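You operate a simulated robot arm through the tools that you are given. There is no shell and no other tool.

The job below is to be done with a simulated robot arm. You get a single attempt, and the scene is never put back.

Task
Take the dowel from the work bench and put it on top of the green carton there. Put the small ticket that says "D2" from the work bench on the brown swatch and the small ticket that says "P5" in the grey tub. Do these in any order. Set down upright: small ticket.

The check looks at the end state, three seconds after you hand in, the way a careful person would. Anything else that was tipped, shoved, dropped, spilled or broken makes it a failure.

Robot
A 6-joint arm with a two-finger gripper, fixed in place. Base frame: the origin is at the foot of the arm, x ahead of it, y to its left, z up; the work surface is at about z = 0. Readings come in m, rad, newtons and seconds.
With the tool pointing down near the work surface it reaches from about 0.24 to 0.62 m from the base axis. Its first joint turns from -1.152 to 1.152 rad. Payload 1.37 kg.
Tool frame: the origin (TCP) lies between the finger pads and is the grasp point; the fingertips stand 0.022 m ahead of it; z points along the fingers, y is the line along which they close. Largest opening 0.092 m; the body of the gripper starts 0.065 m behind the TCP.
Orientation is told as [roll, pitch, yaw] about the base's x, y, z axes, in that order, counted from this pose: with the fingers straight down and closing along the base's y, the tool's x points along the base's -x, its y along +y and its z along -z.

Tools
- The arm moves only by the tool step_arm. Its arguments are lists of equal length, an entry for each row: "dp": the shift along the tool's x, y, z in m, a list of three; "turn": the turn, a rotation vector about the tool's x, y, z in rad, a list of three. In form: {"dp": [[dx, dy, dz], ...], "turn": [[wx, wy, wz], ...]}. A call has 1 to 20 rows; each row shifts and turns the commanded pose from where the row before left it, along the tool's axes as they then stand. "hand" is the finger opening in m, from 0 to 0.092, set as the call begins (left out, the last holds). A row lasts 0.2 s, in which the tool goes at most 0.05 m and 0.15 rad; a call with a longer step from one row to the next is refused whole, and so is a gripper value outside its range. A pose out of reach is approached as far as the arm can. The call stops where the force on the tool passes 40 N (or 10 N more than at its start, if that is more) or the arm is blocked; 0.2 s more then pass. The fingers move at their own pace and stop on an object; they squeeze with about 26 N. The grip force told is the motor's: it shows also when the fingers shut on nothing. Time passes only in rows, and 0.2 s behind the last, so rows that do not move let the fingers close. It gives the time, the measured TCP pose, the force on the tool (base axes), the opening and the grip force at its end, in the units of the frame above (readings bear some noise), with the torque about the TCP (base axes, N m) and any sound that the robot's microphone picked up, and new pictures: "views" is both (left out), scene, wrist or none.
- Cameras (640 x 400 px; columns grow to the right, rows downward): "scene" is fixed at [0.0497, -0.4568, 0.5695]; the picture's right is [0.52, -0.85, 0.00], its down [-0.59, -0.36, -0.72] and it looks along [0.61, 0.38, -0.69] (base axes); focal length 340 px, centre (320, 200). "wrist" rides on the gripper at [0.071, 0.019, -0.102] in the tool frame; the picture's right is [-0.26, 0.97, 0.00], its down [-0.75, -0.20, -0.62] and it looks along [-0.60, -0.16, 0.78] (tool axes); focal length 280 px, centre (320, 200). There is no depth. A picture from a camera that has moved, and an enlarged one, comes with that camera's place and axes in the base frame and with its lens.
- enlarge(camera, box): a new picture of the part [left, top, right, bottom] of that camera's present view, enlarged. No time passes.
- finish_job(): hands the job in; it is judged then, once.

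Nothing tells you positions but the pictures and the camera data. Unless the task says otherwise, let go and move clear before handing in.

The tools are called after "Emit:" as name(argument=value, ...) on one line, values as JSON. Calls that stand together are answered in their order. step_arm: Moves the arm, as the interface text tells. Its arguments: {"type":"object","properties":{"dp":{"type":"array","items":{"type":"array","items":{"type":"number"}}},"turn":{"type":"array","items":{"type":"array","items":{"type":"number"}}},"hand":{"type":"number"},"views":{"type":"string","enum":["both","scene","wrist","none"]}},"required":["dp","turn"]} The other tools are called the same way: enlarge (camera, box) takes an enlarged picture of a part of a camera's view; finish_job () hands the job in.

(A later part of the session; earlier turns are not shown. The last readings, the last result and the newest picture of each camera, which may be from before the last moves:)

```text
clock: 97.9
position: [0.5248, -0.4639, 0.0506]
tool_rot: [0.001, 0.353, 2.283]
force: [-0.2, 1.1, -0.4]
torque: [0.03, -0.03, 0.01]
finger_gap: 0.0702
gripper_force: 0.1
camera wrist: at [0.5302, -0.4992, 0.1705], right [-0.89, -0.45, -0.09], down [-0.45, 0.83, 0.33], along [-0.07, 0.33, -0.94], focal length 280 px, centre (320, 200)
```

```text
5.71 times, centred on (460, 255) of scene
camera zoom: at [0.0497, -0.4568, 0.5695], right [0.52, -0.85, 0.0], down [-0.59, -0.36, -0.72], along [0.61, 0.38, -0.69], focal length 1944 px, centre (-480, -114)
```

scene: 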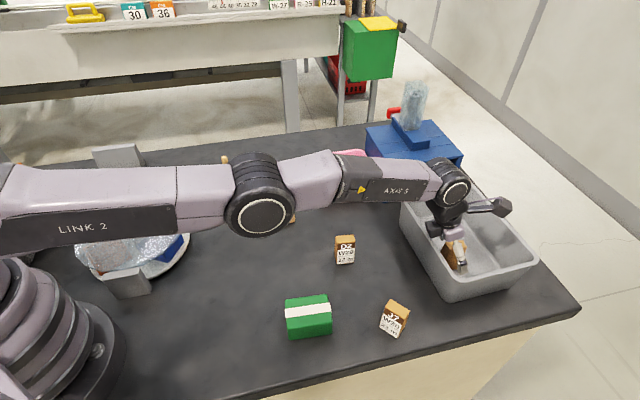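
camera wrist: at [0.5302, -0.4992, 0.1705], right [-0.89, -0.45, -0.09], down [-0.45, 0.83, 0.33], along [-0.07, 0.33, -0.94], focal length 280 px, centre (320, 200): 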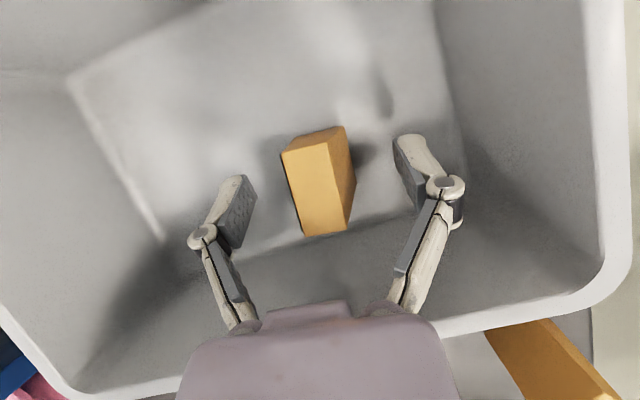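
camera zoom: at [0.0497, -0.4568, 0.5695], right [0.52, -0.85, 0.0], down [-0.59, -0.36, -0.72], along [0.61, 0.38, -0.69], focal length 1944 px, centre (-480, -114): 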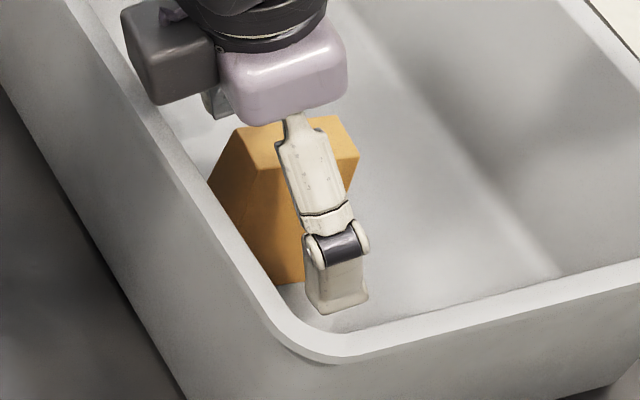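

P5 stands on its own. Rising straight up out of the tub.

Emit:
step_arm(dp=[[0.0068, 0, -0.0188], [0.0103, 0, -0.0282], [0.0137, 0, -0.0376], [0.0137, 0, -0.0376], [0.0137, 0, -0.0376], [0.0103, 0, -0.0282]], turn=[[0, 0, 0], [0, 0, 0], [0, 0, 0], [0, 0, 0], [0, 0, 0], [0, 0, 0]], views="both")

Emit:
enlarge(camera="scene", box=[390, 180, 550, 310])

```text
clock: 99.3
position: [0.5267, -0.4632, 0.251]
tool_rot: [0.0, 0.349, 2.284]
force: [-0.1, 0.4, 0.3]
torque: [-0.02, 0.01, -0.02]
finger_gap: 0.0703
gripper_force: 0.0
camera wrist: at [0.5325, -0.4996, 0.371], right [-0.89, -0.45, -0.09], down [-0.45, 0.83, 0.33], along [-0.07, 0.33, -0.94], focal length 280 px, centre (320, 200)
```

scene: 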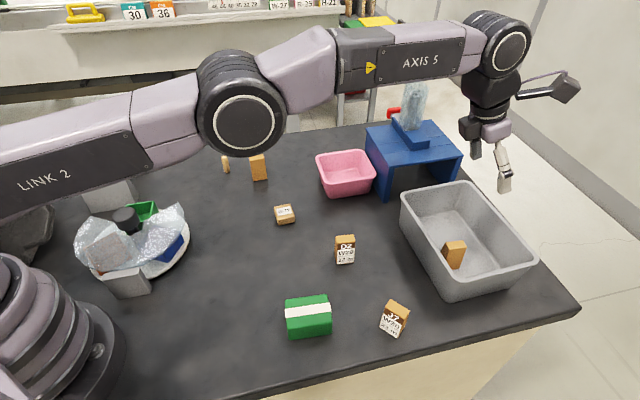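
wrist: 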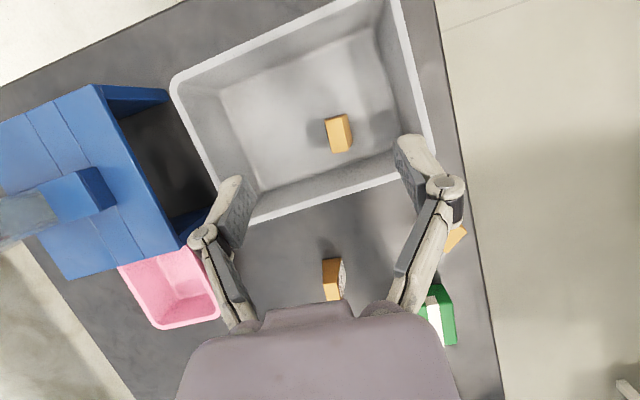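

```text
3.08 times, centred on (470, 245) of scene
camera zoom: at [0.0497, -0.4568, 0.5695], right [0.52, -0.85, 0.0], down [-0.59, -0.36, -0.72], along [0.61, 0.38, -0.69], focal length 1047 px, centre (-142, 62)
```

zoom: 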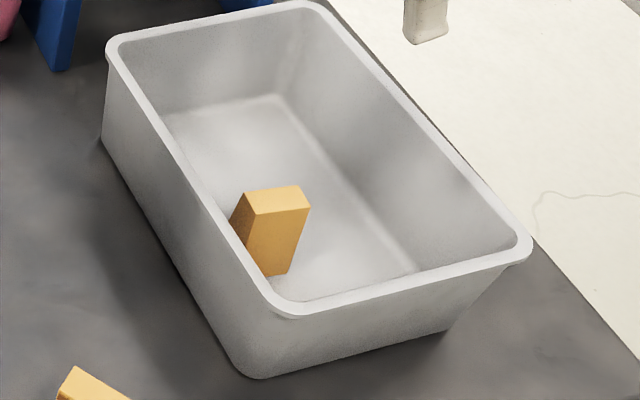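

P5 is upright in the tub. Next is D2: retract, level the tool, and look at D2, the W-72 swatch and the carton.

Emit:
step_arm(dp=[[-0.0315, -0.0066, -0.015], [-0.0315, -0.0066, -0.015], [-0.0315, -0.0066, -0.015], [-0.0315, -0.0066, -0.015], [-0.0315, -0.0066, -0.015], [-0.0315, -0.0066, -0.015], [0, 0, 0], [0, 0, 0], [0, 0, 0], [0, 0, 0]], turn=[[0, 0, 0], [0, 0, 0], [0, 0, 0], [0, 0, 0], [0, 0, 0], [0, 0, 0], [0, -0.1163, 0], [0, -0.1163, 0], [0, -0.1163, 0], [0, 0, 0]], hand=0.092, views="wrist")

```text
clock: 101.5
position: [0.4187, -0.2812, 0.2725]
tool_rot: [0.0, -0.001, 2.283]
force: [-0.1, 0.8, -0.2]
torque: [0.01, 0.02, -0.03]
finger_gap: 0.0918
gripper_force: 0.0
camera wrist: at [0.4503, -0.3464, 0.3739], right [-0.9, -0.43, 0.0], down [-0.34, 0.7, 0.63], along [-0.27, 0.56, -0.78], focal length 280 px, centre (320, 200)
```

wrist: 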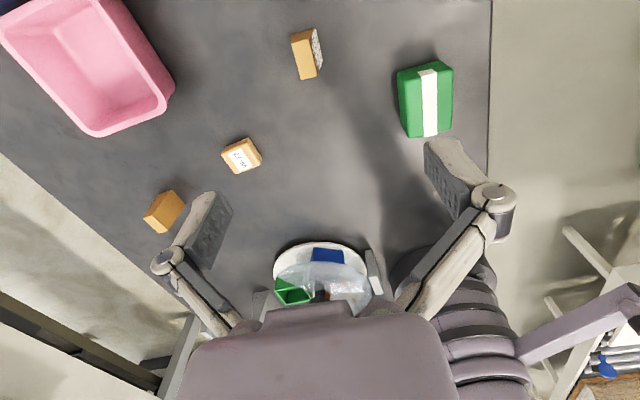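

Emit:
enlarge(camera="wrist", box=[270, 10, 350, 100])

Emit:
enlarge(camera="wrist", box=[200, 115, 290, 195])

Emit:
enlarge(camera="wrist", box=[370, 40, 490, 150])

Emit:
enlarge(camera="scene", box=[255, 185, 315, 240])

```text
4.44 times, centred on (310, 55) of wrist
camera zoom: at [0.4503, -0.3464, 0.3739], right [-0.9, -0.43, 0.0], down [-0.34, 0.7, 0.63], along [-0.27, 0.56, -0.78], focal length 1246 px, centre (364, 844)
```

zoom: 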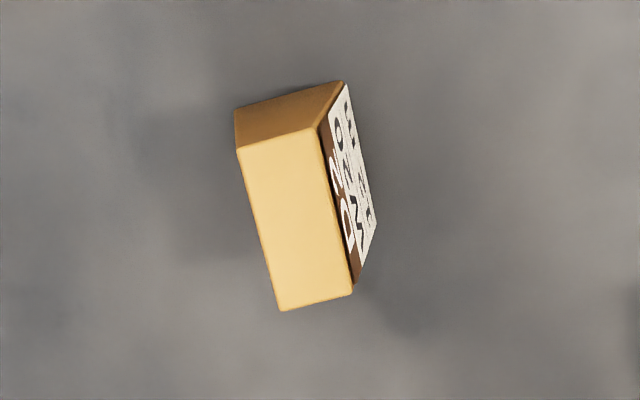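

```text
5.00 times, centred on (245, 155) of wrist
camera zoom: at [0.4503, -0.3464, 0.3739], right [-0.9, -0.43, 0.0], down [-0.34, 0.7, 0.63], along [-0.27, 0.56, -0.78], focal length 1402 px, centre (695, 425)
```

zoom: 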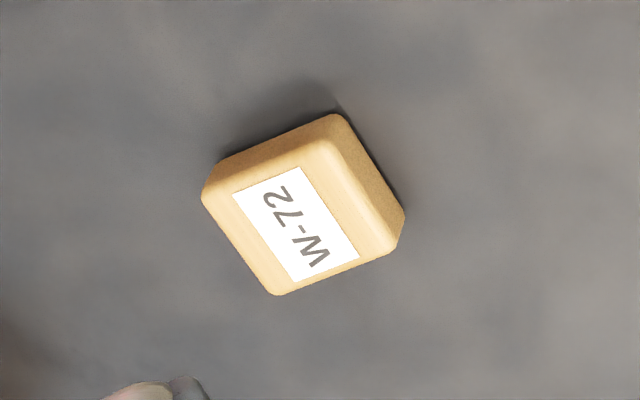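

```text
3.64 times, centred on (430, 95) of wrist
camera zoom: at [0.4503, -0.3464, 0.3739], right [-0.9, -0.43, 0.0], down [-0.34, 0.7, 0.63], along [-0.27, 0.56, -0.78], focal length 1020 px, centre (-80, 582)
```

zoom: 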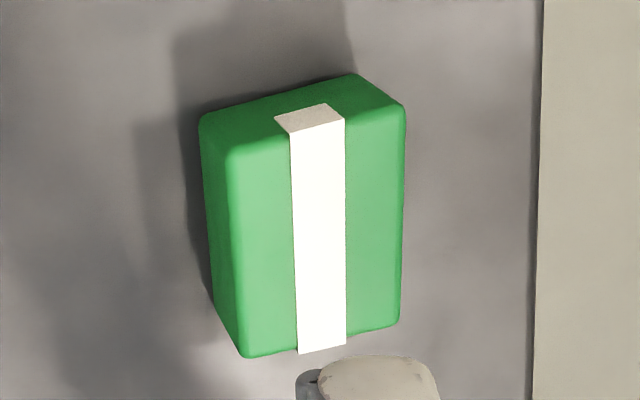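

```text
7.27 times, centred on (285, 212) of scene
camera zoom: at [0.0497, -0.4568, 0.5695], right [0.52, -0.85, 0.0], down [-0.59, -0.36, -0.72], along [0.61, 0.38, -0.69], focal length 2475 px, centre (574, 109)
```

zoom: 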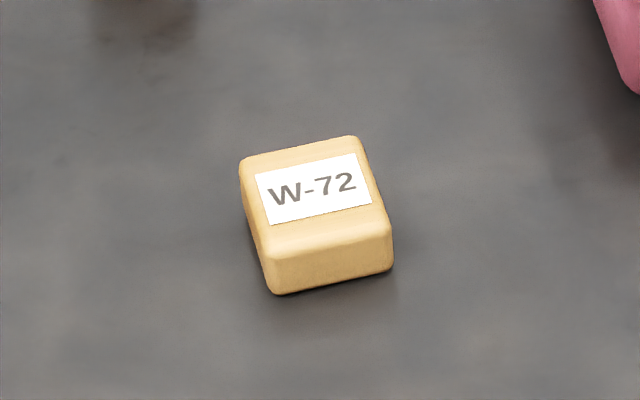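

D2 is centred near (0.434, -0.280), standing at about 130°; the W-72 swatch is near (0.462, -0.112), about 0.038 square and 0.021 high. I'll descend over D2, checking alignment partway.

Emit:
step_arm(dp=[[0.0046, -0.0065, 0.0383], [0.0046, -0.0065, 0.0383], [0, 0, 0.0383], [0, 0, 0.03], [0, 0, 0]], turn=[[0, 0, 0.023], [0, 0, 0], [0, 0, 0], [0, 0, 0], [0, 0, 0]], views="wrist")

Emit:
enlarge(camera="wrist", box=[240, 60, 420, 220])

```text
clock: 102.7
position: [0.4306, -0.2802, 0.1243]
tool_rot: [-0.001, -0.001, 2.263]
force: [-0.4, 0.1, -0.2]
torque: [0.02, -0.01, 0.02]
finger_gap: 0.0917
gripper_force: 0.1
camera wrist: at [0.4606, -0.3467, 0.2256], right [-0.91, -0.41, 0.0], down [-0.32, 0.71, 0.62], along [-0.26, 0.57, -0.78], focal length 280 px, centre (320, 200)
```

wrist: 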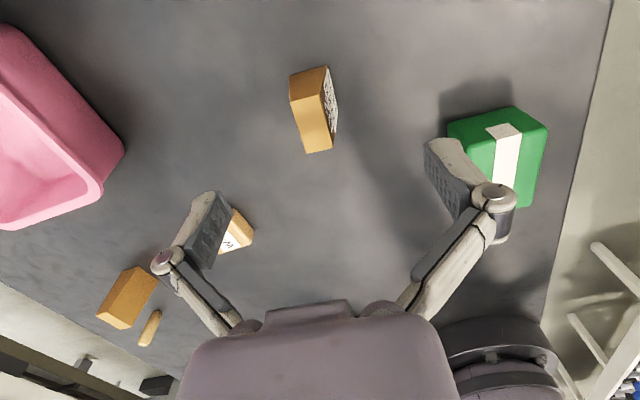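

```text
2.50 times, centred on (330, 140) of wrist
camera zoom: at [0.4606, -0.3467, 0.2256], right [-0.91, -0.41, 0.0], down [-0.32, 0.71, 0.62], along [-0.26, 0.57, -0.78], focal length 701 px, centre (295, 350)
```

zoom: 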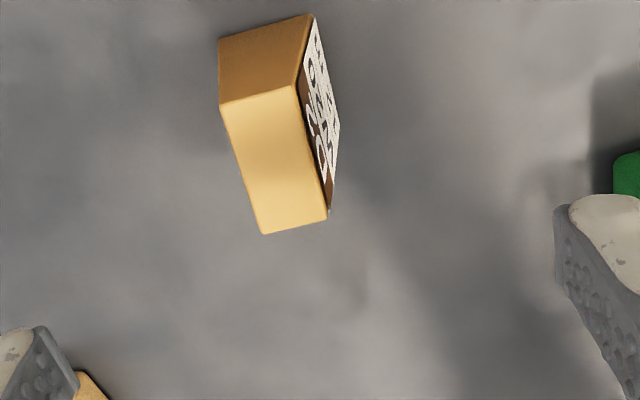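

Emit:
step_arm(dp=[[0.0011, -0.0018, 0.03], [0.0011, -0.0018, 0.03], [0, 0, 0.0213], [0, 0, 0]], turn=[[0, 0, 0], [0, 0, 0], [0, 0, 0], [0, 0, 0]], views="both")

```text
clock: 103.7
position: [0.4378, -0.2795, 0.0407]
tool_rot: [0.001, 0.0, 2.262]
force: [0.2, 0.1, 0.7]
torque: [0.02, -0.04, 0.0]
finger_gap: 0.092
gripper_force: 0.0
camera wrist: at [0.4682, -0.3455, 0.1426], right [-0.91, -0.41, 0.0], down [-0.32, 0.71, 0.62], along [-0.26, 0.57, -0.78], focal length 280 px, centre (320, 200)
```

scene: 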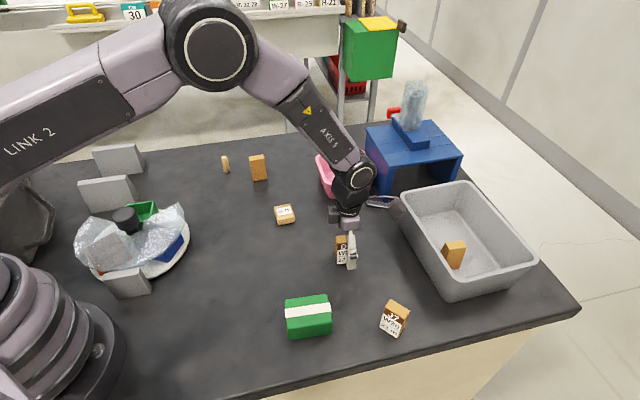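
wrist: 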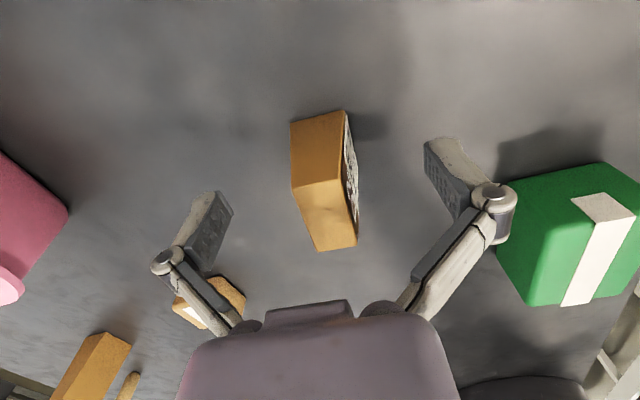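

Emit:
step_arm(dp=[[-0.001, 0.0015, 0], [0, 0, 0], [0, 0, 0], [0, 0, 0], [0, 0, 0], [0, 0, 0], [0, 0, 0]], turn=[[0, 0, 0], [0, 0, 0], [0, 0, 0], [0, 0, 0], [0, 0, 0], [0, 0, 0], [0, 0, 0]], hand=0.005, views="wrist")

```text
clock: 105.3
position: [0.4356, -0.2793, 0.0422]
tool_rot: [0.001, 0.001, 2.261]
force: [0.9, -0.4, 4.5]
torque: [-0.05, 0.02, 0.02]
finger_gap: 0.0242
gripper_force: 26.0
camera wrist: at [0.4663, -0.3456, 0.1442], right [-0.91, -0.41, 0.0], down [-0.32, 0.71, 0.62], along [-0.26, 0.57, -0.78], focal length 280 px, centre (320, 200)
```

wrist: 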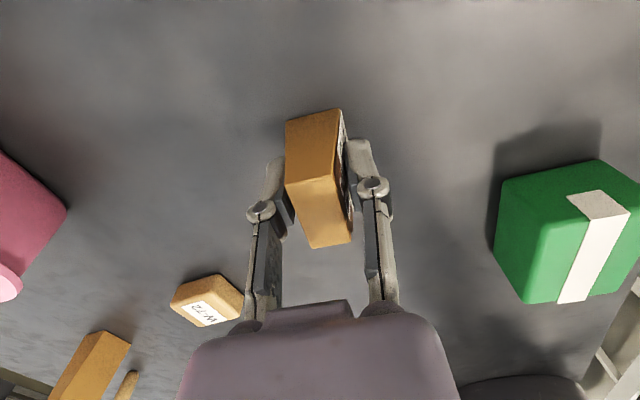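

D2 is held. Lifting, then I'll recheck the swatch position from a new view.

Emit:
step_arm(dp=[[0, 0, -0.02], [0, 0, -0.04], [0, 0, -0.04], [0, 0, -0.03], [-0.03, -0.02, 0], [-0.03, -0.02, 0], [0, 0, 0]], turn=[[0, 0, 0], [0, 0, 0], [0, 0, 0], [0, 0, 0], [0, 0, 0], [0, 0, 0], [0, 0, 0]], views="both")

Emit:
enlarge(camera="wrist", box=[180, 130, 340, 290])

```text
clock: 106.9
position: [0.4312, -0.2065, 0.1733]
tool_rot: [-0.001, 0.002, 2.263]
force: [1.1, -0.7, -0.6]
torque: [-0.03, 0.01, 0.02]
finger_gap: 0.0242
gripper_force: 26.3
camera wrist: at [0.4619, -0.2716, 0.2748], right [-0.91, -0.41, 0.0], down [-0.32, 0.71, 0.62], along [-0.26, 0.57, -0.78], focal length 280 px, centre (320, 200)
```

scene: 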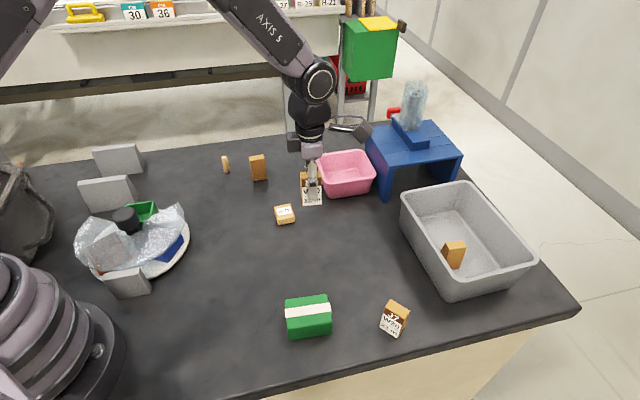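
wrist: 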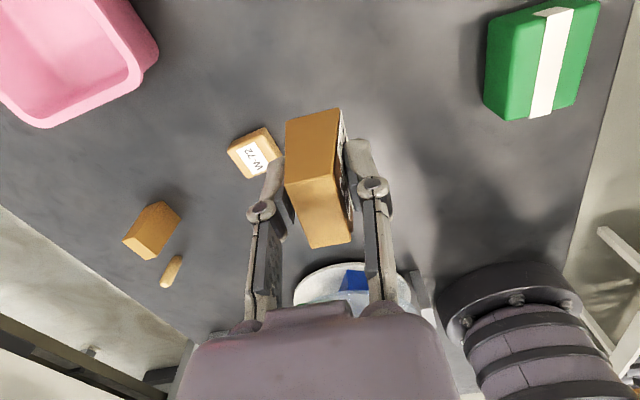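

```text
2.50 times, centred on (260, 210) of wrist
camera zoom: at [0.4619, -0.2716, 0.2748], right [-0.91, -0.41, 0.0], down [-0.32, 0.71, 0.62], along [-0.26, 0.57, -0.78], focal length 701 px, centre (470, 175)
```

zoom: 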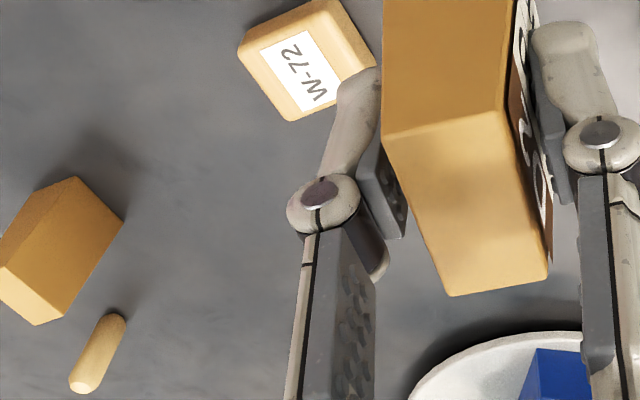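

The three views agree: the swatch's top is centred at about (0.462, -0.112). Moving D2 over it and aligning with its edges.

Emit:
step_arm(dp=[[-0.0176, -0.0281, 0], [-0.0176, -0.0281, 0], [-0.0175, -0.0282, 0], [0, 0, 0], [0, 0, 0], [0, 0, 0.03], [0, 0, 0.03], [0, 0, 0]], turn=[[0, 0, 0], [0, 0, 0], [0, 0, 0], [0, 0, -0.08], [0, 0, -0.08], [0, 0, 0], [0, 0, 0], [0, 0, 0]], views="both")

Emit:
enlarge(camera="scene", box=[240, 140, 330, 240])

Emit:
enlarge(camera="wrist", box=[230, 60, 410, 260])

```text
clock: 108.7
position: [0.4622, -0.1118, 0.1134]
tool_rot: [0.002, 0.001, 2.424]
force: [0.1, 0.6, 0.7]
torque: [-0.02, 0.01, 0.01]
finger_gap: 0.0244
gripper_force: 26.0
camera wrist: at [0.5036, -0.173, 0.2159], right [-0.83, -0.55, 0.0], down [-0.43, 0.65, 0.62], along [-0.34, 0.52, -0.78], focal length 280 px, centre (320, 200)
```

scene: 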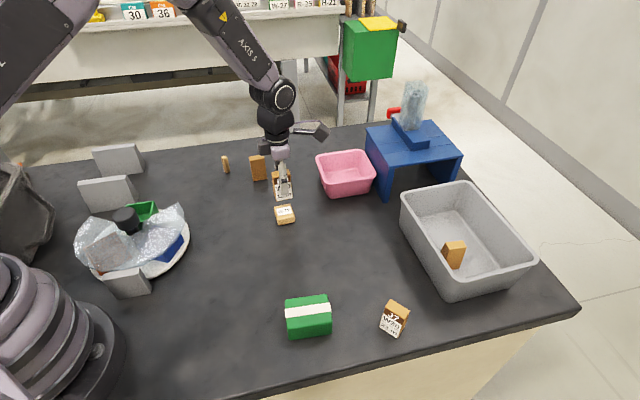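
wrist: 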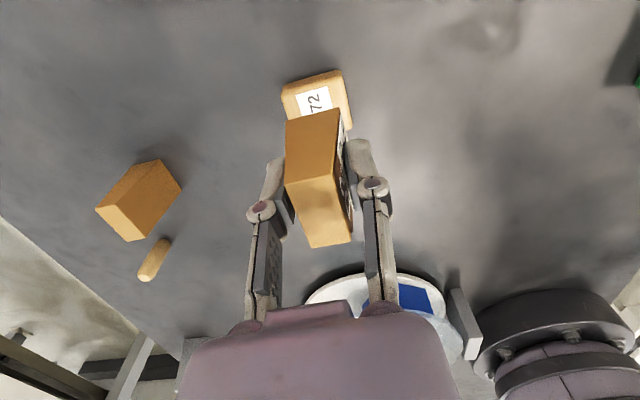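

```text
4.00 times, centred on (285, 190) of scene
camera zoom: at [0.0497, -0.4568, 0.5695], right [0.52, -0.85, 0.0], down [-0.59, -0.36, -0.72], along [0.61, 0.38, -0.69], focal length 1361 px, centre (460, 240)
```

zoom: 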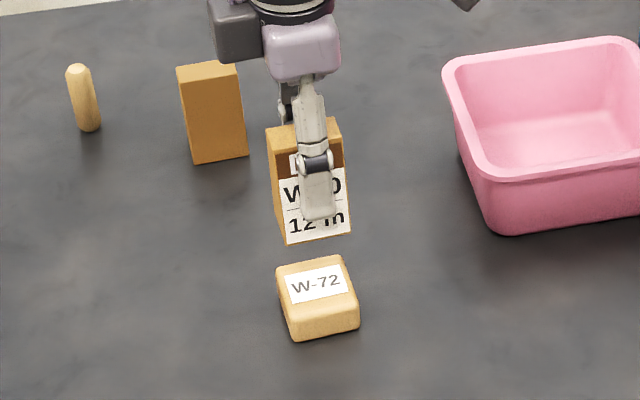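

```text
2.00 times, centred on (320, 160) of wrist
camera zoom: at [0.5036, -0.173, 0.2159], right [-0.83, -0.55, 0.0], down [-0.43, 0.65, 0.62], along [-0.34, 0.52, -0.78], focal length 561 px, centre (320, 280)
```

zoom: 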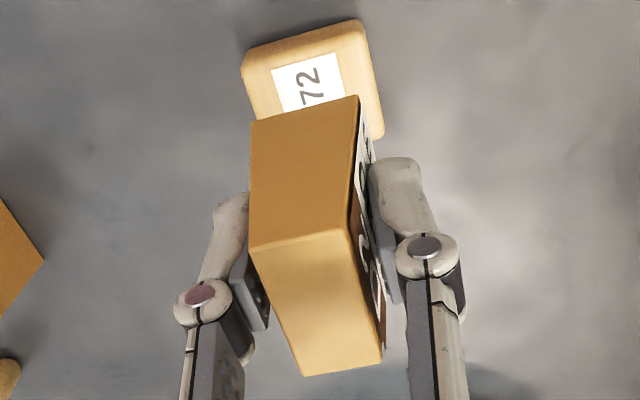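

Alignment looks good. Lowering onto the swatch in stages.

Emit:
step_arm(dp=[[0, 0, 0.02], [0, 0, 0.015], [0, 0, 0.008], [0, 0, 0]], turn=[[0, 0, 0], [0, 0, 0], [0, 0, 0], [0, 0, 0]], views="both")

Emit:
enlarge(camera="scene", box=[250, 170, 320, 240])

```text
clock: 109.7
position: [0.4618, -0.1133, 0.0706]
tool_rot: [-0.002, 0.001, 2.421]
force: [0.1, 0.2, 0.1]
torque: [-0.02, 0.0, -0.02]
finger_gap: 0.0242
gripper_force: 25.4
camera wrist: at [0.5023, -0.1733, 0.1725], right [-0.83, -0.55, 0.0], down [-0.43, 0.65, 0.62], along [-0.34, 0.52, -0.78], focal length 280 px, centre (320, 200)
```

scene: 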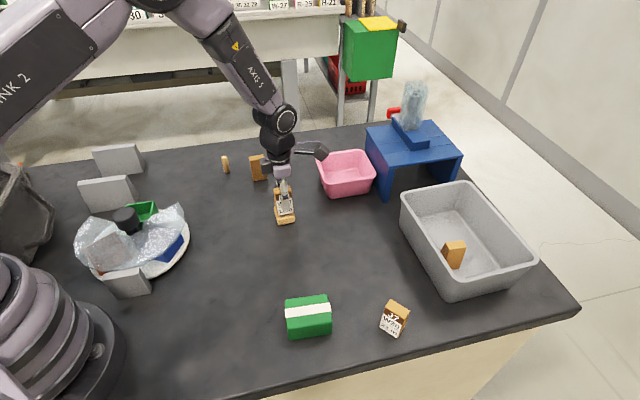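
wrist: 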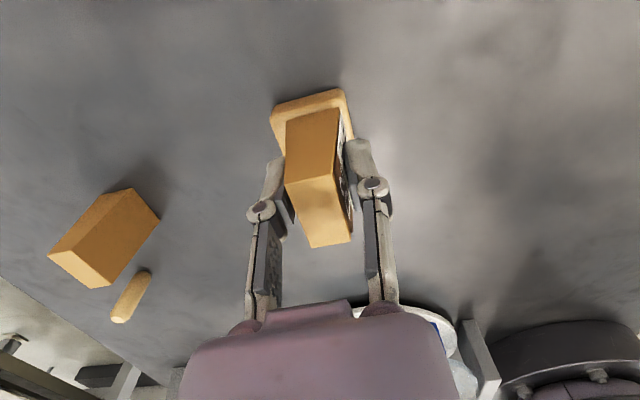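

```text
5.71 times, centred on (285, 205) of scene
camera zoom: at [0.0497, -0.4568, 0.5695], right [0.52, -0.85, 0.0], down [-0.59, -0.36, -0.72], along [0.61, 0.38, -0.69], focal length 1944 px, centre (520, 171)
```

zoom: 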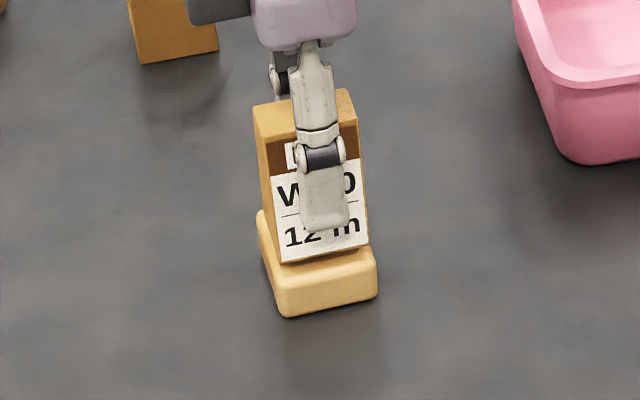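

Emit:
step_arm(dp=[[0, 0, 0.004], [0, 0, 0.002], [0, 0, 0]], turn=[[0, 0, 0], [0, 0, 0], [0, 0, 0]], views="none")

```text
clock: 110.5
position: [0.4607, -0.1139, 0.0656]
tool_rot: [0.0, 0.0, 2.421]
force: [-0.2, 0.6, -0.3]
torque: [0.02, 0.02, 0.0]
finger_gap: 0.0245
gripper_force: 26.5
```

Emit:
step_arm(dp=[[0, 0, 0.002], [0, 0, 0]], turn=[[0, 0, 0], [0, 0, 0]], views="none")

```text
clock: 111.1
position: [0.4612, -0.1127, 0.0641]
tool_rot: [0.0, 0.001, 2.422]
force: [-4.3, -2.2, 17.9]
torque: [-0.03, 0.18, 0.03]
finger_gap: 0.0244
gripper_force: 25.3
```

Contact made at 18 N. I'll ease off a millimetre and check before releasing.

Emit:
step_arm(dp=[[0, 0, -0.0012], [0, 0, 0]], turn=[[0, 0, 0], [0, 0, 0]], views="wrist")

Emit:
enlarge(camera="scene", box=[250, 170, 320, 240])

```text
clock: 111.7
position: [0.4619, -0.1133, 0.0637]
tool_rot: [0.0, 0.002, 2.421]
force: [1.1, -2.4, 11.2]
torque: [-0.06, -0.07, 0.01]
finger_gap: 0.0243
gripper_force: 26.0
camera wrist: at [0.5022, -0.1729, 0.1661], right [-0.83, -0.55, 0.0], down [-0.43, 0.65, 0.62], along [-0.34, 0.52, -0.78], focal length 280 px, centre (320, 200)
```

wrist: 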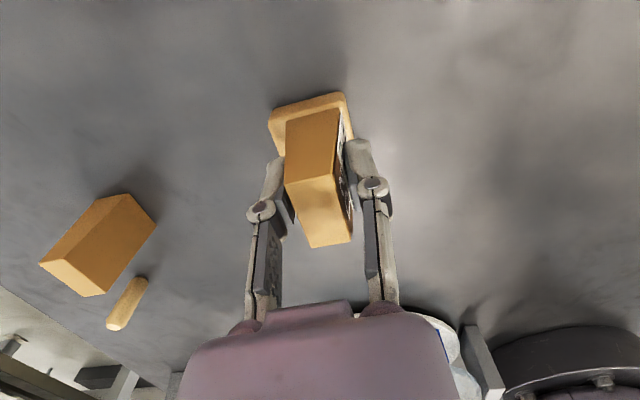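

```text
5.71 times, centred on (285, 205) of scene
camera zoom: at [0.0496, -0.4568, 0.5695], right [0.52, -0.85, 0.0], down [-0.59, -0.36, -0.72], along [0.61, 0.38, -0.69], focal length 1944 px, centre (520, 171)
```

zoom: 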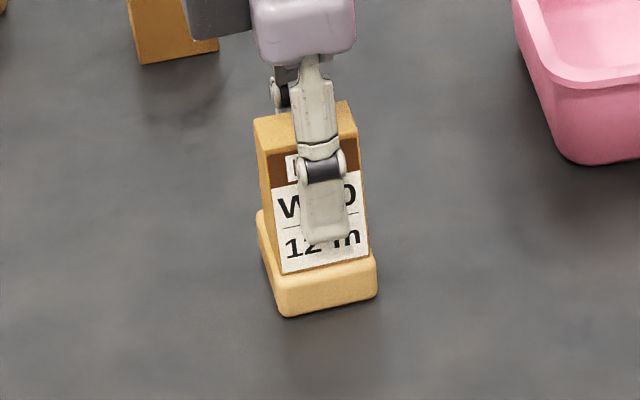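

D2 sits squarely on the swatch. Releasing and rising straight up.

Emit:
step_arm(dp=[[0, 0, -0.0008], [0, 0, 0]], turn=[[0, 0, 0], [0, 0, 0]], views="none")

Emit:
step_arm(dp=[[0, 0, 0], [0, 0, 0], [0, 0, 0], [0, 0, 0]], turn=[[0, 0, 0], [0, 0, 0], [0, 0, 0], [0, 0, 0]], hand=0.07, views="wrist")

Emit:
step_arm(dp=[[0, 0, -0.015], [0, 0, -0.03], [0, 0, -0.04], [0, 0, -0.04], [0, 0, -0.04], [0, 0, 0]], turn=[[0, 0, 0], [0, 0, 0], [0, 0, 0], [0, 0, 0], [0, 0, 0], [0, 0, 0]], views="both")

Emit:
enlarge(camera="scene", box=[250, 170, 320, 240])

```text
clock: 112.3
position: [0.4611, -0.1114, 0.0646]
tool_rot: [0.001, 0.0, 2.424]
force: [0.9, -0.5, 3.5]
torque: [0.02, -0.1, 0.01]
finger_gap: 0.0244
gripper_force: 26.1
```

```text
clock: 113.3
position: [0.4616, -0.1118, 0.0655]
tool_rot: [-0.001, 0.0, 2.421]
force: [-1.0, -0.1, -0.5]
torque: [0.02, -0.02, 0.03]
finger_gap: 0.07
gripper_force: 0.2
camera wrist: at [0.5018, -0.1727, 0.1666], right [-0.83, -0.55, 0.0], down [-0.43, 0.65, 0.62], along [-0.35, 0.52, -0.78], focal length 280 px, centre (320, 200)
```

wrist: 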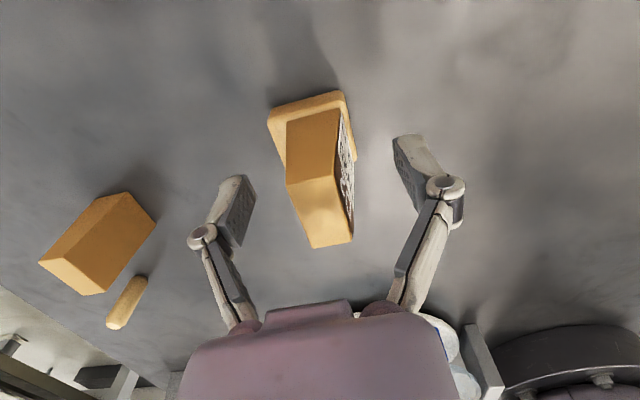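

```text
clock: 114.7
position: [0.4593, -0.1144, 0.2279]
tool_rot: [0.001, 0.0, 2.42]
force: [-0.6, -0.2, 0.5]
torque: [0.01, 0.0, 0.01]
finger_gap: 0.0699
gripper_force: 0.0
camera wrist: at [0.4989, -0.1737, 0.3293], right [-0.83, -0.55, 0.0], down [-0.43, 0.65, 0.62], along [-0.35, 0.52, -0.78], focal length 280 px, centre (320, 200)
```

scene: 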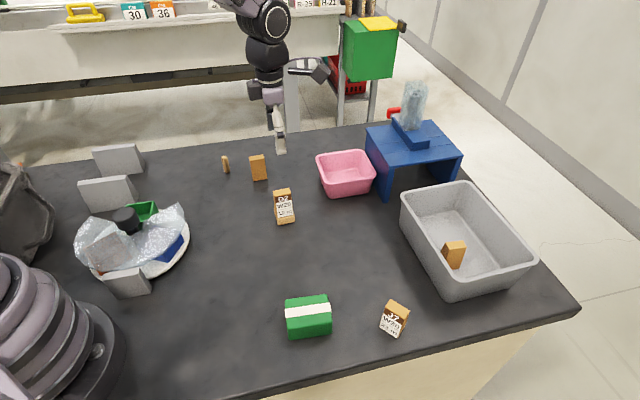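
wrist: 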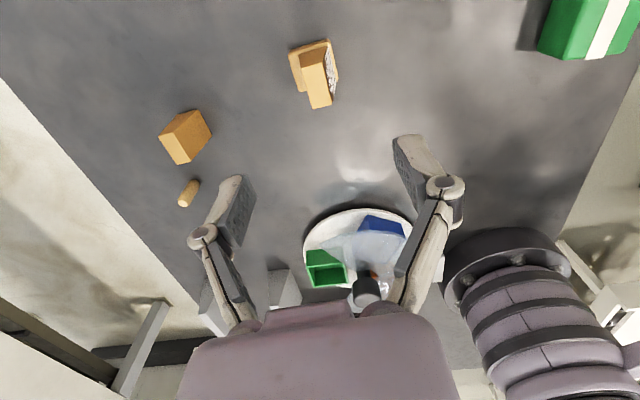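

```text
5.71 times, centred on (285, 205) of scene
camera zoom: at [0.0497, -0.4568, 0.5695], right [0.52, -0.85, 0.0], down [-0.59, -0.36, -0.72], along [0.61, 0.38, -0.69], focal length 1944 px, centre (520, 171)
```

zoom: 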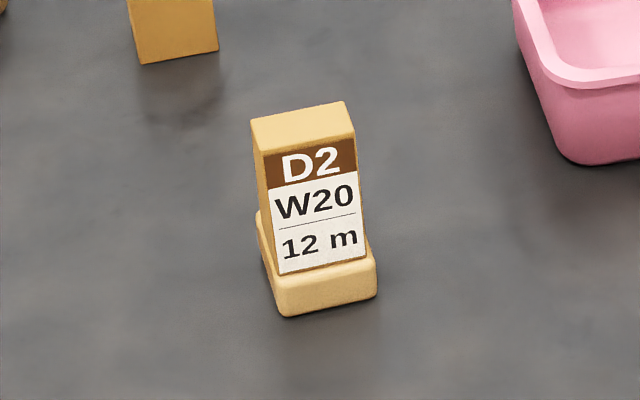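

D2 is standing on the swatch. Now the dowel: locating it from this view.

Emit:
enlarge(camera="wrist", box=[150, 95, 230, 215])

Emit:
enlarge(camera="scene", box=[205, 140, 285, 190])

Emit:
enlarge(camera="scene", box=[270, 280, 350, 350])

```text
3.33 times, centred on (190, 155) of wrist
camera zoom: at [0.4989, -0.1737, 0.3293], right [-0.83, -0.55, 0.0], down [-0.43, 0.65, 0.62], along [-0.35, 0.52, -0.78], focal length 935 px, centre (753, 350)
```

zoom: 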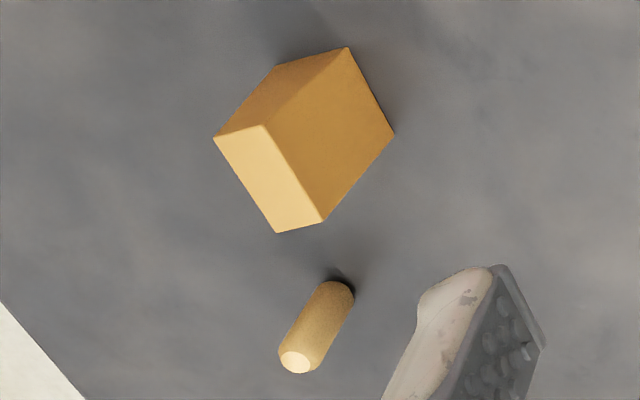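

```text
8.00 times, centred on (245, 165) of scene
camera zoom: at [0.0497, -0.4568, 0.5695], right [0.52, -0.85, 0.0], down [-0.59, -0.36, -0.72], along [0.61, 0.38, -0.69], focal length 2722 px, centre (920, 480)
```

zoom: 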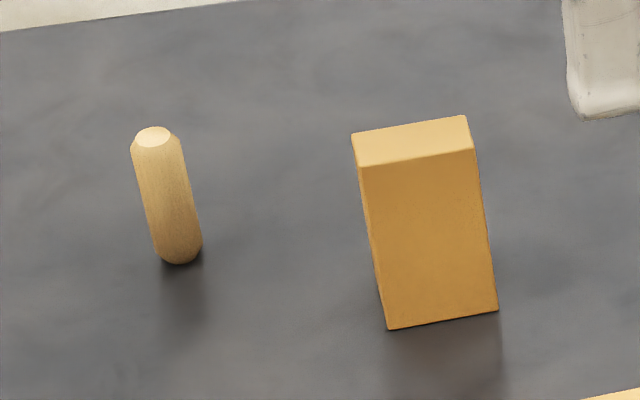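

```text
5.71 times, centred on (310, 315) of scene
camera zoom: at [0.0497, -0.4568, 0.5695], right [0.52, -0.85, 0.0], down [-0.59, -0.36, -0.72], along [0.61, 0.38, -0.69], focal length 1944 px, centre (377, -457)
```

zoom: 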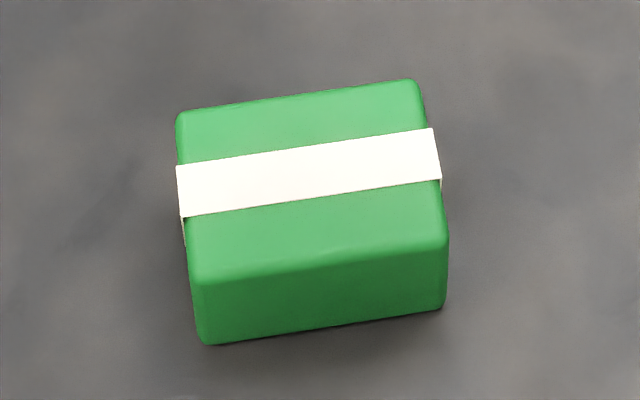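

The dowel stands at about (0.519, 0.117), 0.047 m tall and 0.016 thick; the carton's top centre is near (0.280, -0.295) at 0.045 m height. Moving above the dowel.

Emit:
step_arm(dp=[[0, 0, 0], [0, 0, 0], [0, 0, 0], [-0.0309, -0.0251, 0], [-0.0309, -0.0251, 0], [-0.0309, -0.0251, 0], [-0.0309, -0.0251, 0], [-0.0309, -0.0251, 0], [-0.0309, -0.0251, 0], [0, 0, 0.04], [0, 0, 0.04], [0, 0, 0]], turn=[[0, 0, 0.14], [0, 0, 0.14], [0, 0, 0.14], [0, 0, 0], [0, 0, 0], [0, 0, 0], [0, 0, 0], [0, 0, 0], [0, 0, 0], [0, 0, 0], [0, 0, 0], [0, 0, 0]], hand=0.06, views="both")

Emit:
enlarge(camera="wrist", box=[240, 60, 400, 220])

```text
clock: 117.3
position: [0.5179, 0.1216, 0.1483]
tool_rot: [-0.001, 0.003, 2.003]
force: [1.0, 0.5, -0.6]
torque: [-0.02, 0.0, 0.0]
finger_gap: 0.06
gripper_force: 0.2
camera wrist: at [0.5305, 0.0491, 0.2503], right [-0.99, -0.17, 0.0], down [-0.13, 0.77, 0.62], along [-0.1, 0.62, -0.78], focal length 280 px, centre (320, 200)
```

scene: 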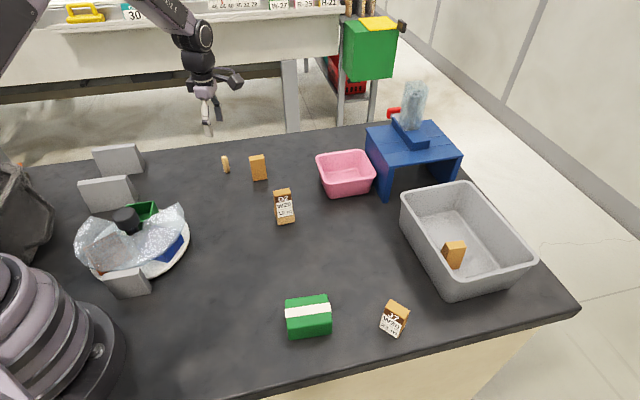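
wrist: 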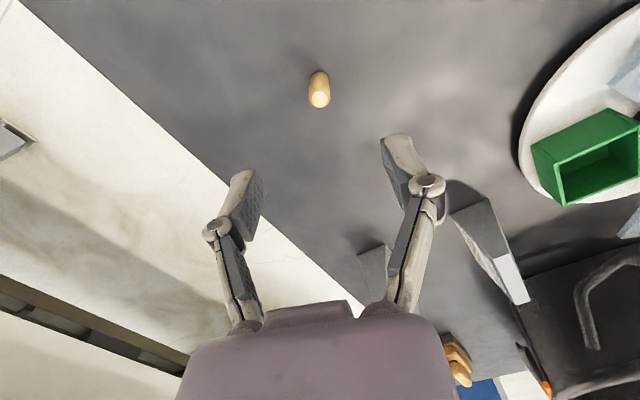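

```text
2.50 times, centred on (320, 140) of wrist
camera zoom: at [0.5305, 0.0491, 0.2503], right [-0.99, -0.17, 0.0], down [-0.13, 0.77, 0.62], along [-0.1, 0.62, -0.78], focal length 701 px, centre (320, 350)
```

zoom: 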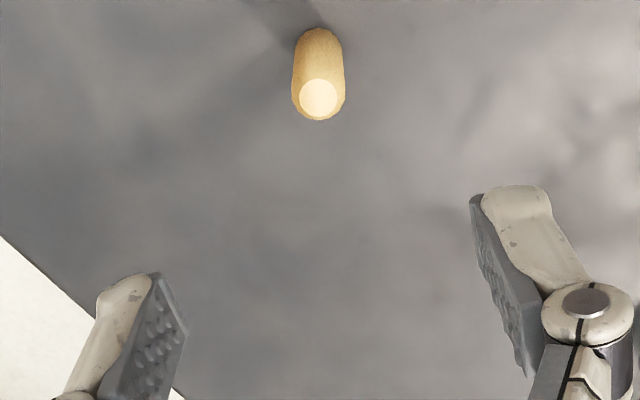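

Emit:
step_arm(dp=[[0.0016, 0.0002, 0.0378], [0.0016, 0.0002, 0.0378], [0.0015, 0.0001, 0.0377], [0, 0, 0]], turn=[[0, 0, 0], [0, 0, 0], [0, 0, 0], [0, 0, 0]], views="wrist")

```text
clock: 118.3
position: [0.5216, 0.1119, 0.0365]
tool_rot: [0.0, 0.003, 2.001]
force: [0.6, -0.7, 0.7]
torque: [0.0, 0.02, -0.03]
finger_gap: 0.0599
gripper_force: 0.2
camera wrist: at [0.534, 0.0414, 0.1381], right [-0.99, -0.16, 0.0], down [-0.13, 0.77, 0.62], along [-0.1, 0.62, -0.78], focal length 280 px, centre (320, 200)
```

wrist: 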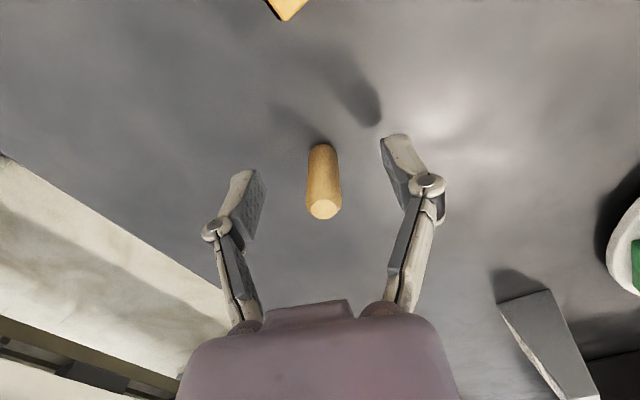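

Emit:
step_arm(dp=[[-0.0045, 0, 0], [0, 0, 0]], turn=[[0, 0, 0], [0, 0, 0]], views="none")

Emit:
step_arm(dp=[[0, 0, 0], [0, 0, 0], [0, 0, 0], [0, 0, 0]], turn=[[0, 0, 0], [0, 0, 0], [0, 0, 0], [0, 0, 0]], hand=0.005, views="both")

Emit:
enlarge(camera="wrist", box=[240, 110, 400, 250])

```text
clock: 118.9
position: [0.5184, 0.1175, 0.0367]
tool_rot: [0.001, 0.0, 2.002]
force: [0.7, 0.6, -0.1]
torque: [0.0, -0.03, 0.0]
finger_gap: 0.0602
gripper_force: 0.0
```

```text
clock: 119.9
position: [0.5185, 0.1172, 0.0374]
tool_rot: [0.0, 0.0, 2.002]
force: [0.7, -0.2, 0.2]
torque: [0.03, -0.01, 0.01]
finger_gap: 0.0122
gripper_force: 26.5
camera wrist: at [0.531, 0.0459, 0.1385], right [-0.99, -0.16, 0.0], down [-0.13, 0.77, 0.62], along [-0.1, 0.62, -0.78], focal length 280 px, centre (320, 200)
```

scene: 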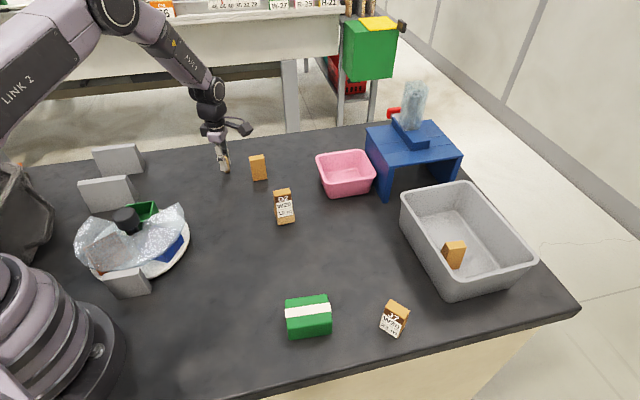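
wrist: 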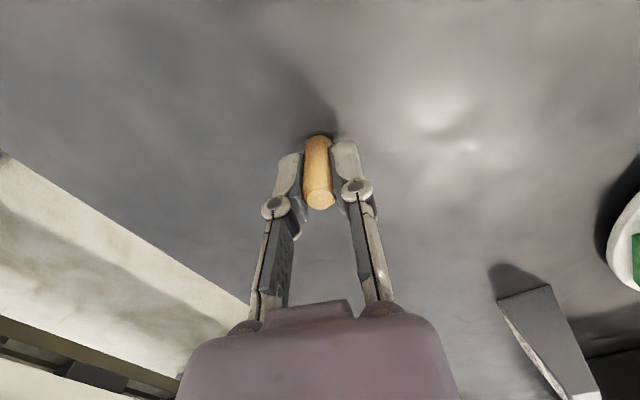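

```text
2.86 times, centred on (320, 180) of wrist
camera zoom: at [0.531, 0.0459, 0.1385], right [-0.99, -0.16, 0.0], down [-0.13, 0.77, 0.62], along [-0.1, 0.62, -0.78], focal length 801 px, centre (320, 257)
```

zoom: 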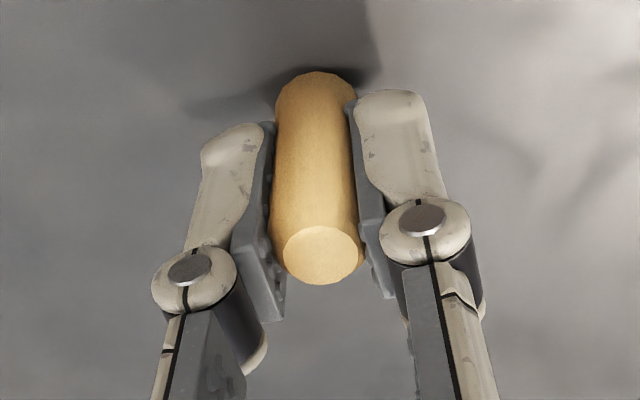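

The dowel is gripped. Lifting it and carrying it toward the carton, stopping high above for a position check.

Emit:
step_arm(dp=[[0, 0, -0.02], [0, 0, -0.045], [0, 0, -0.045], [0, 0, -0.045], [0.0229, 0.0324, 0], [0.0229, 0.0324, 0], [0.0229, 0.0324, 0], [0.0229, 0.0324, 0], [0.0229, 0.0324, 0], [0.0229, 0.0324, 0], [0.0229, 0.0324, 0], [0.0229, 0.0324, 0], [0.0229, 0.0324, 0], [0, 0, 0]], turn=[[0, 0, 0], [0, 0, 0], [0, 0, 0], [0, 0, 0], [0, 0, 0], [0, 0, 0], [0, 0, 0], [0, 0, 0], [0, 0, 0], [0, 0, 0], [0, 0, 0], [0, 0, 0], [0, 0, 0], [0, 0, 0]], views="both")

```text
clock: 122.9
position: [0.3364, -0.1922, 0.1886]
tool_rot: [-0.001, 0.001, 2.002]
force: [-0.6, 0.4, 0.1]
torque: [-0.01, 0.0, -0.01]
finger_gap: 0.0131
gripper_force: 25.6
camera wrist: at [0.3495, -0.2644, 0.2911], right [-0.99, -0.17, 0.0], down [-0.13, 0.77, 0.62], along [-0.1, 0.62, -0.78], focal length 280 px, centre (320, 200)
```

scene: 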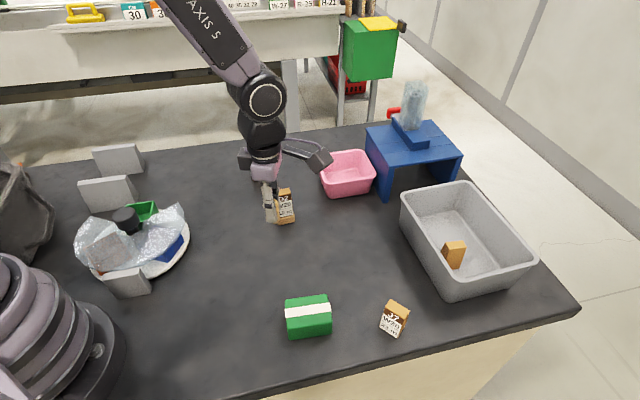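
wrist: 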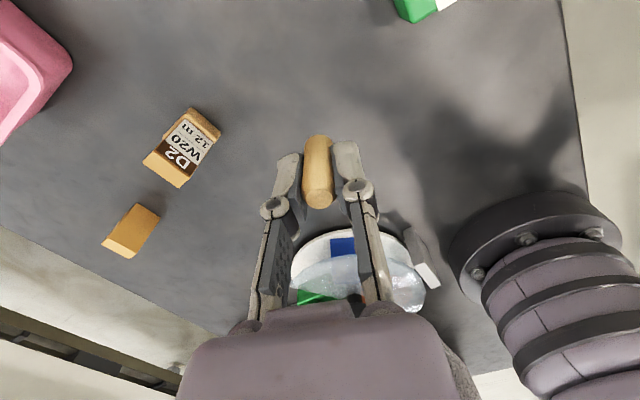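

Emit:
step_arm(dp=[[0.0234, 0.0313, 0], [0.0234, 0.0313, 0], [0.0234, 0.0314, 0], [0, 0, 0]], turn=[[0, 0, 0], [0, 0, 0], [0, 0, 0], [0, 0, 0]], views="both")

Emit:
enlarge(camera="wrist", box=[220, 0, 420, 220])

Emit:
enlarge(camera="scene", box=[260, 200, 360, 350])

```text
clock: 123.9
position: [0.2812, -0.2937, 0.1928]
tool_rot: [0.001, 0.0, 2.003]
force: [-0.1, 0.1, -0.4]
torque: [-0.03, -0.04, -0.02]
finger_gap: 0.0132
gripper_force: 25.5
camera wrist: at [0.2929, -0.3659, 0.2934], right [-0.99, -0.17, 0.0], down [-0.13, 0.77, 0.62], along [-0.1, 0.62, -0.78], focal length 280 px, centre (320, 200)
```

scene: 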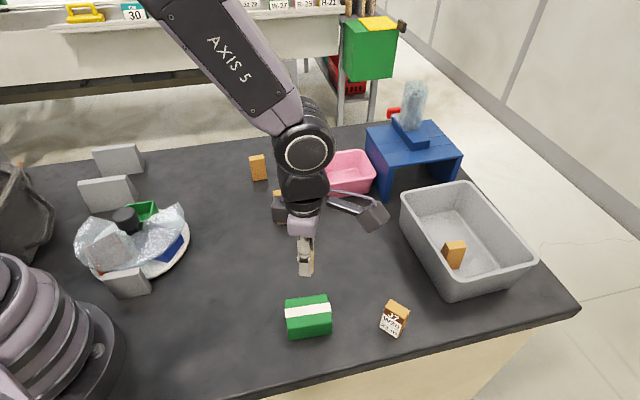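
wrist: 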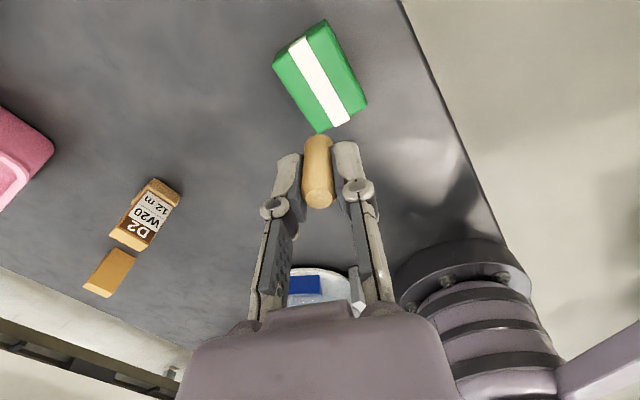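

```text
1.82 times, centred on (320, 110) of wrist
camera zoom: at [0.2929, -0.3659, 0.2934], right [-0.99, -0.17, 0.0], down [-0.13, 0.77, 0.62], along [-0.1, 0.62, -0.78], focal length 510 px, centre (320, 364)
```

zoom: 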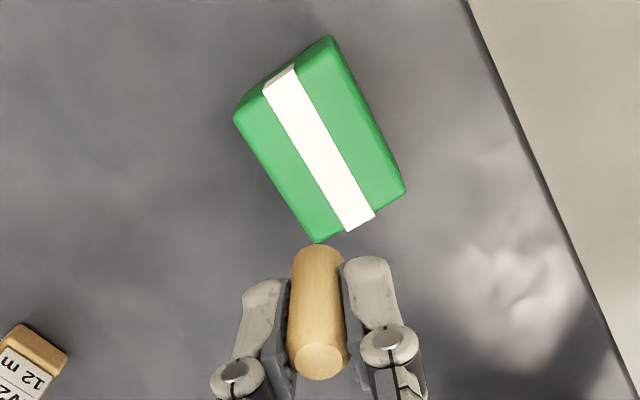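

```text
2.67 times, centred on (310, 275) of scene
camera zoom: at [0.0497, -0.4568, 0.5695], right [0.52, -0.85, 0.0], down [-0.59, -0.36, -0.72], along [0.61, 0.38, -0.69], focal length 907 px, centre (347, 0)
```

zoom: 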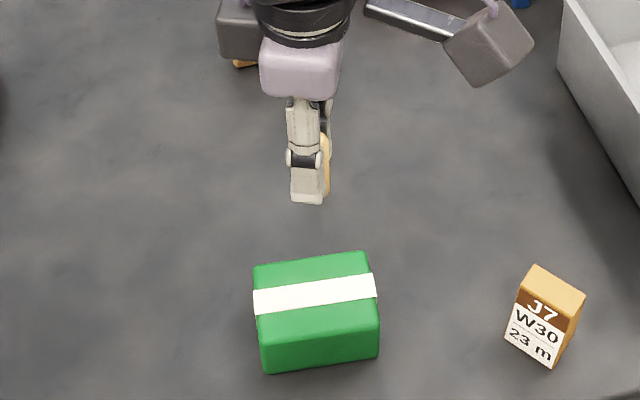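

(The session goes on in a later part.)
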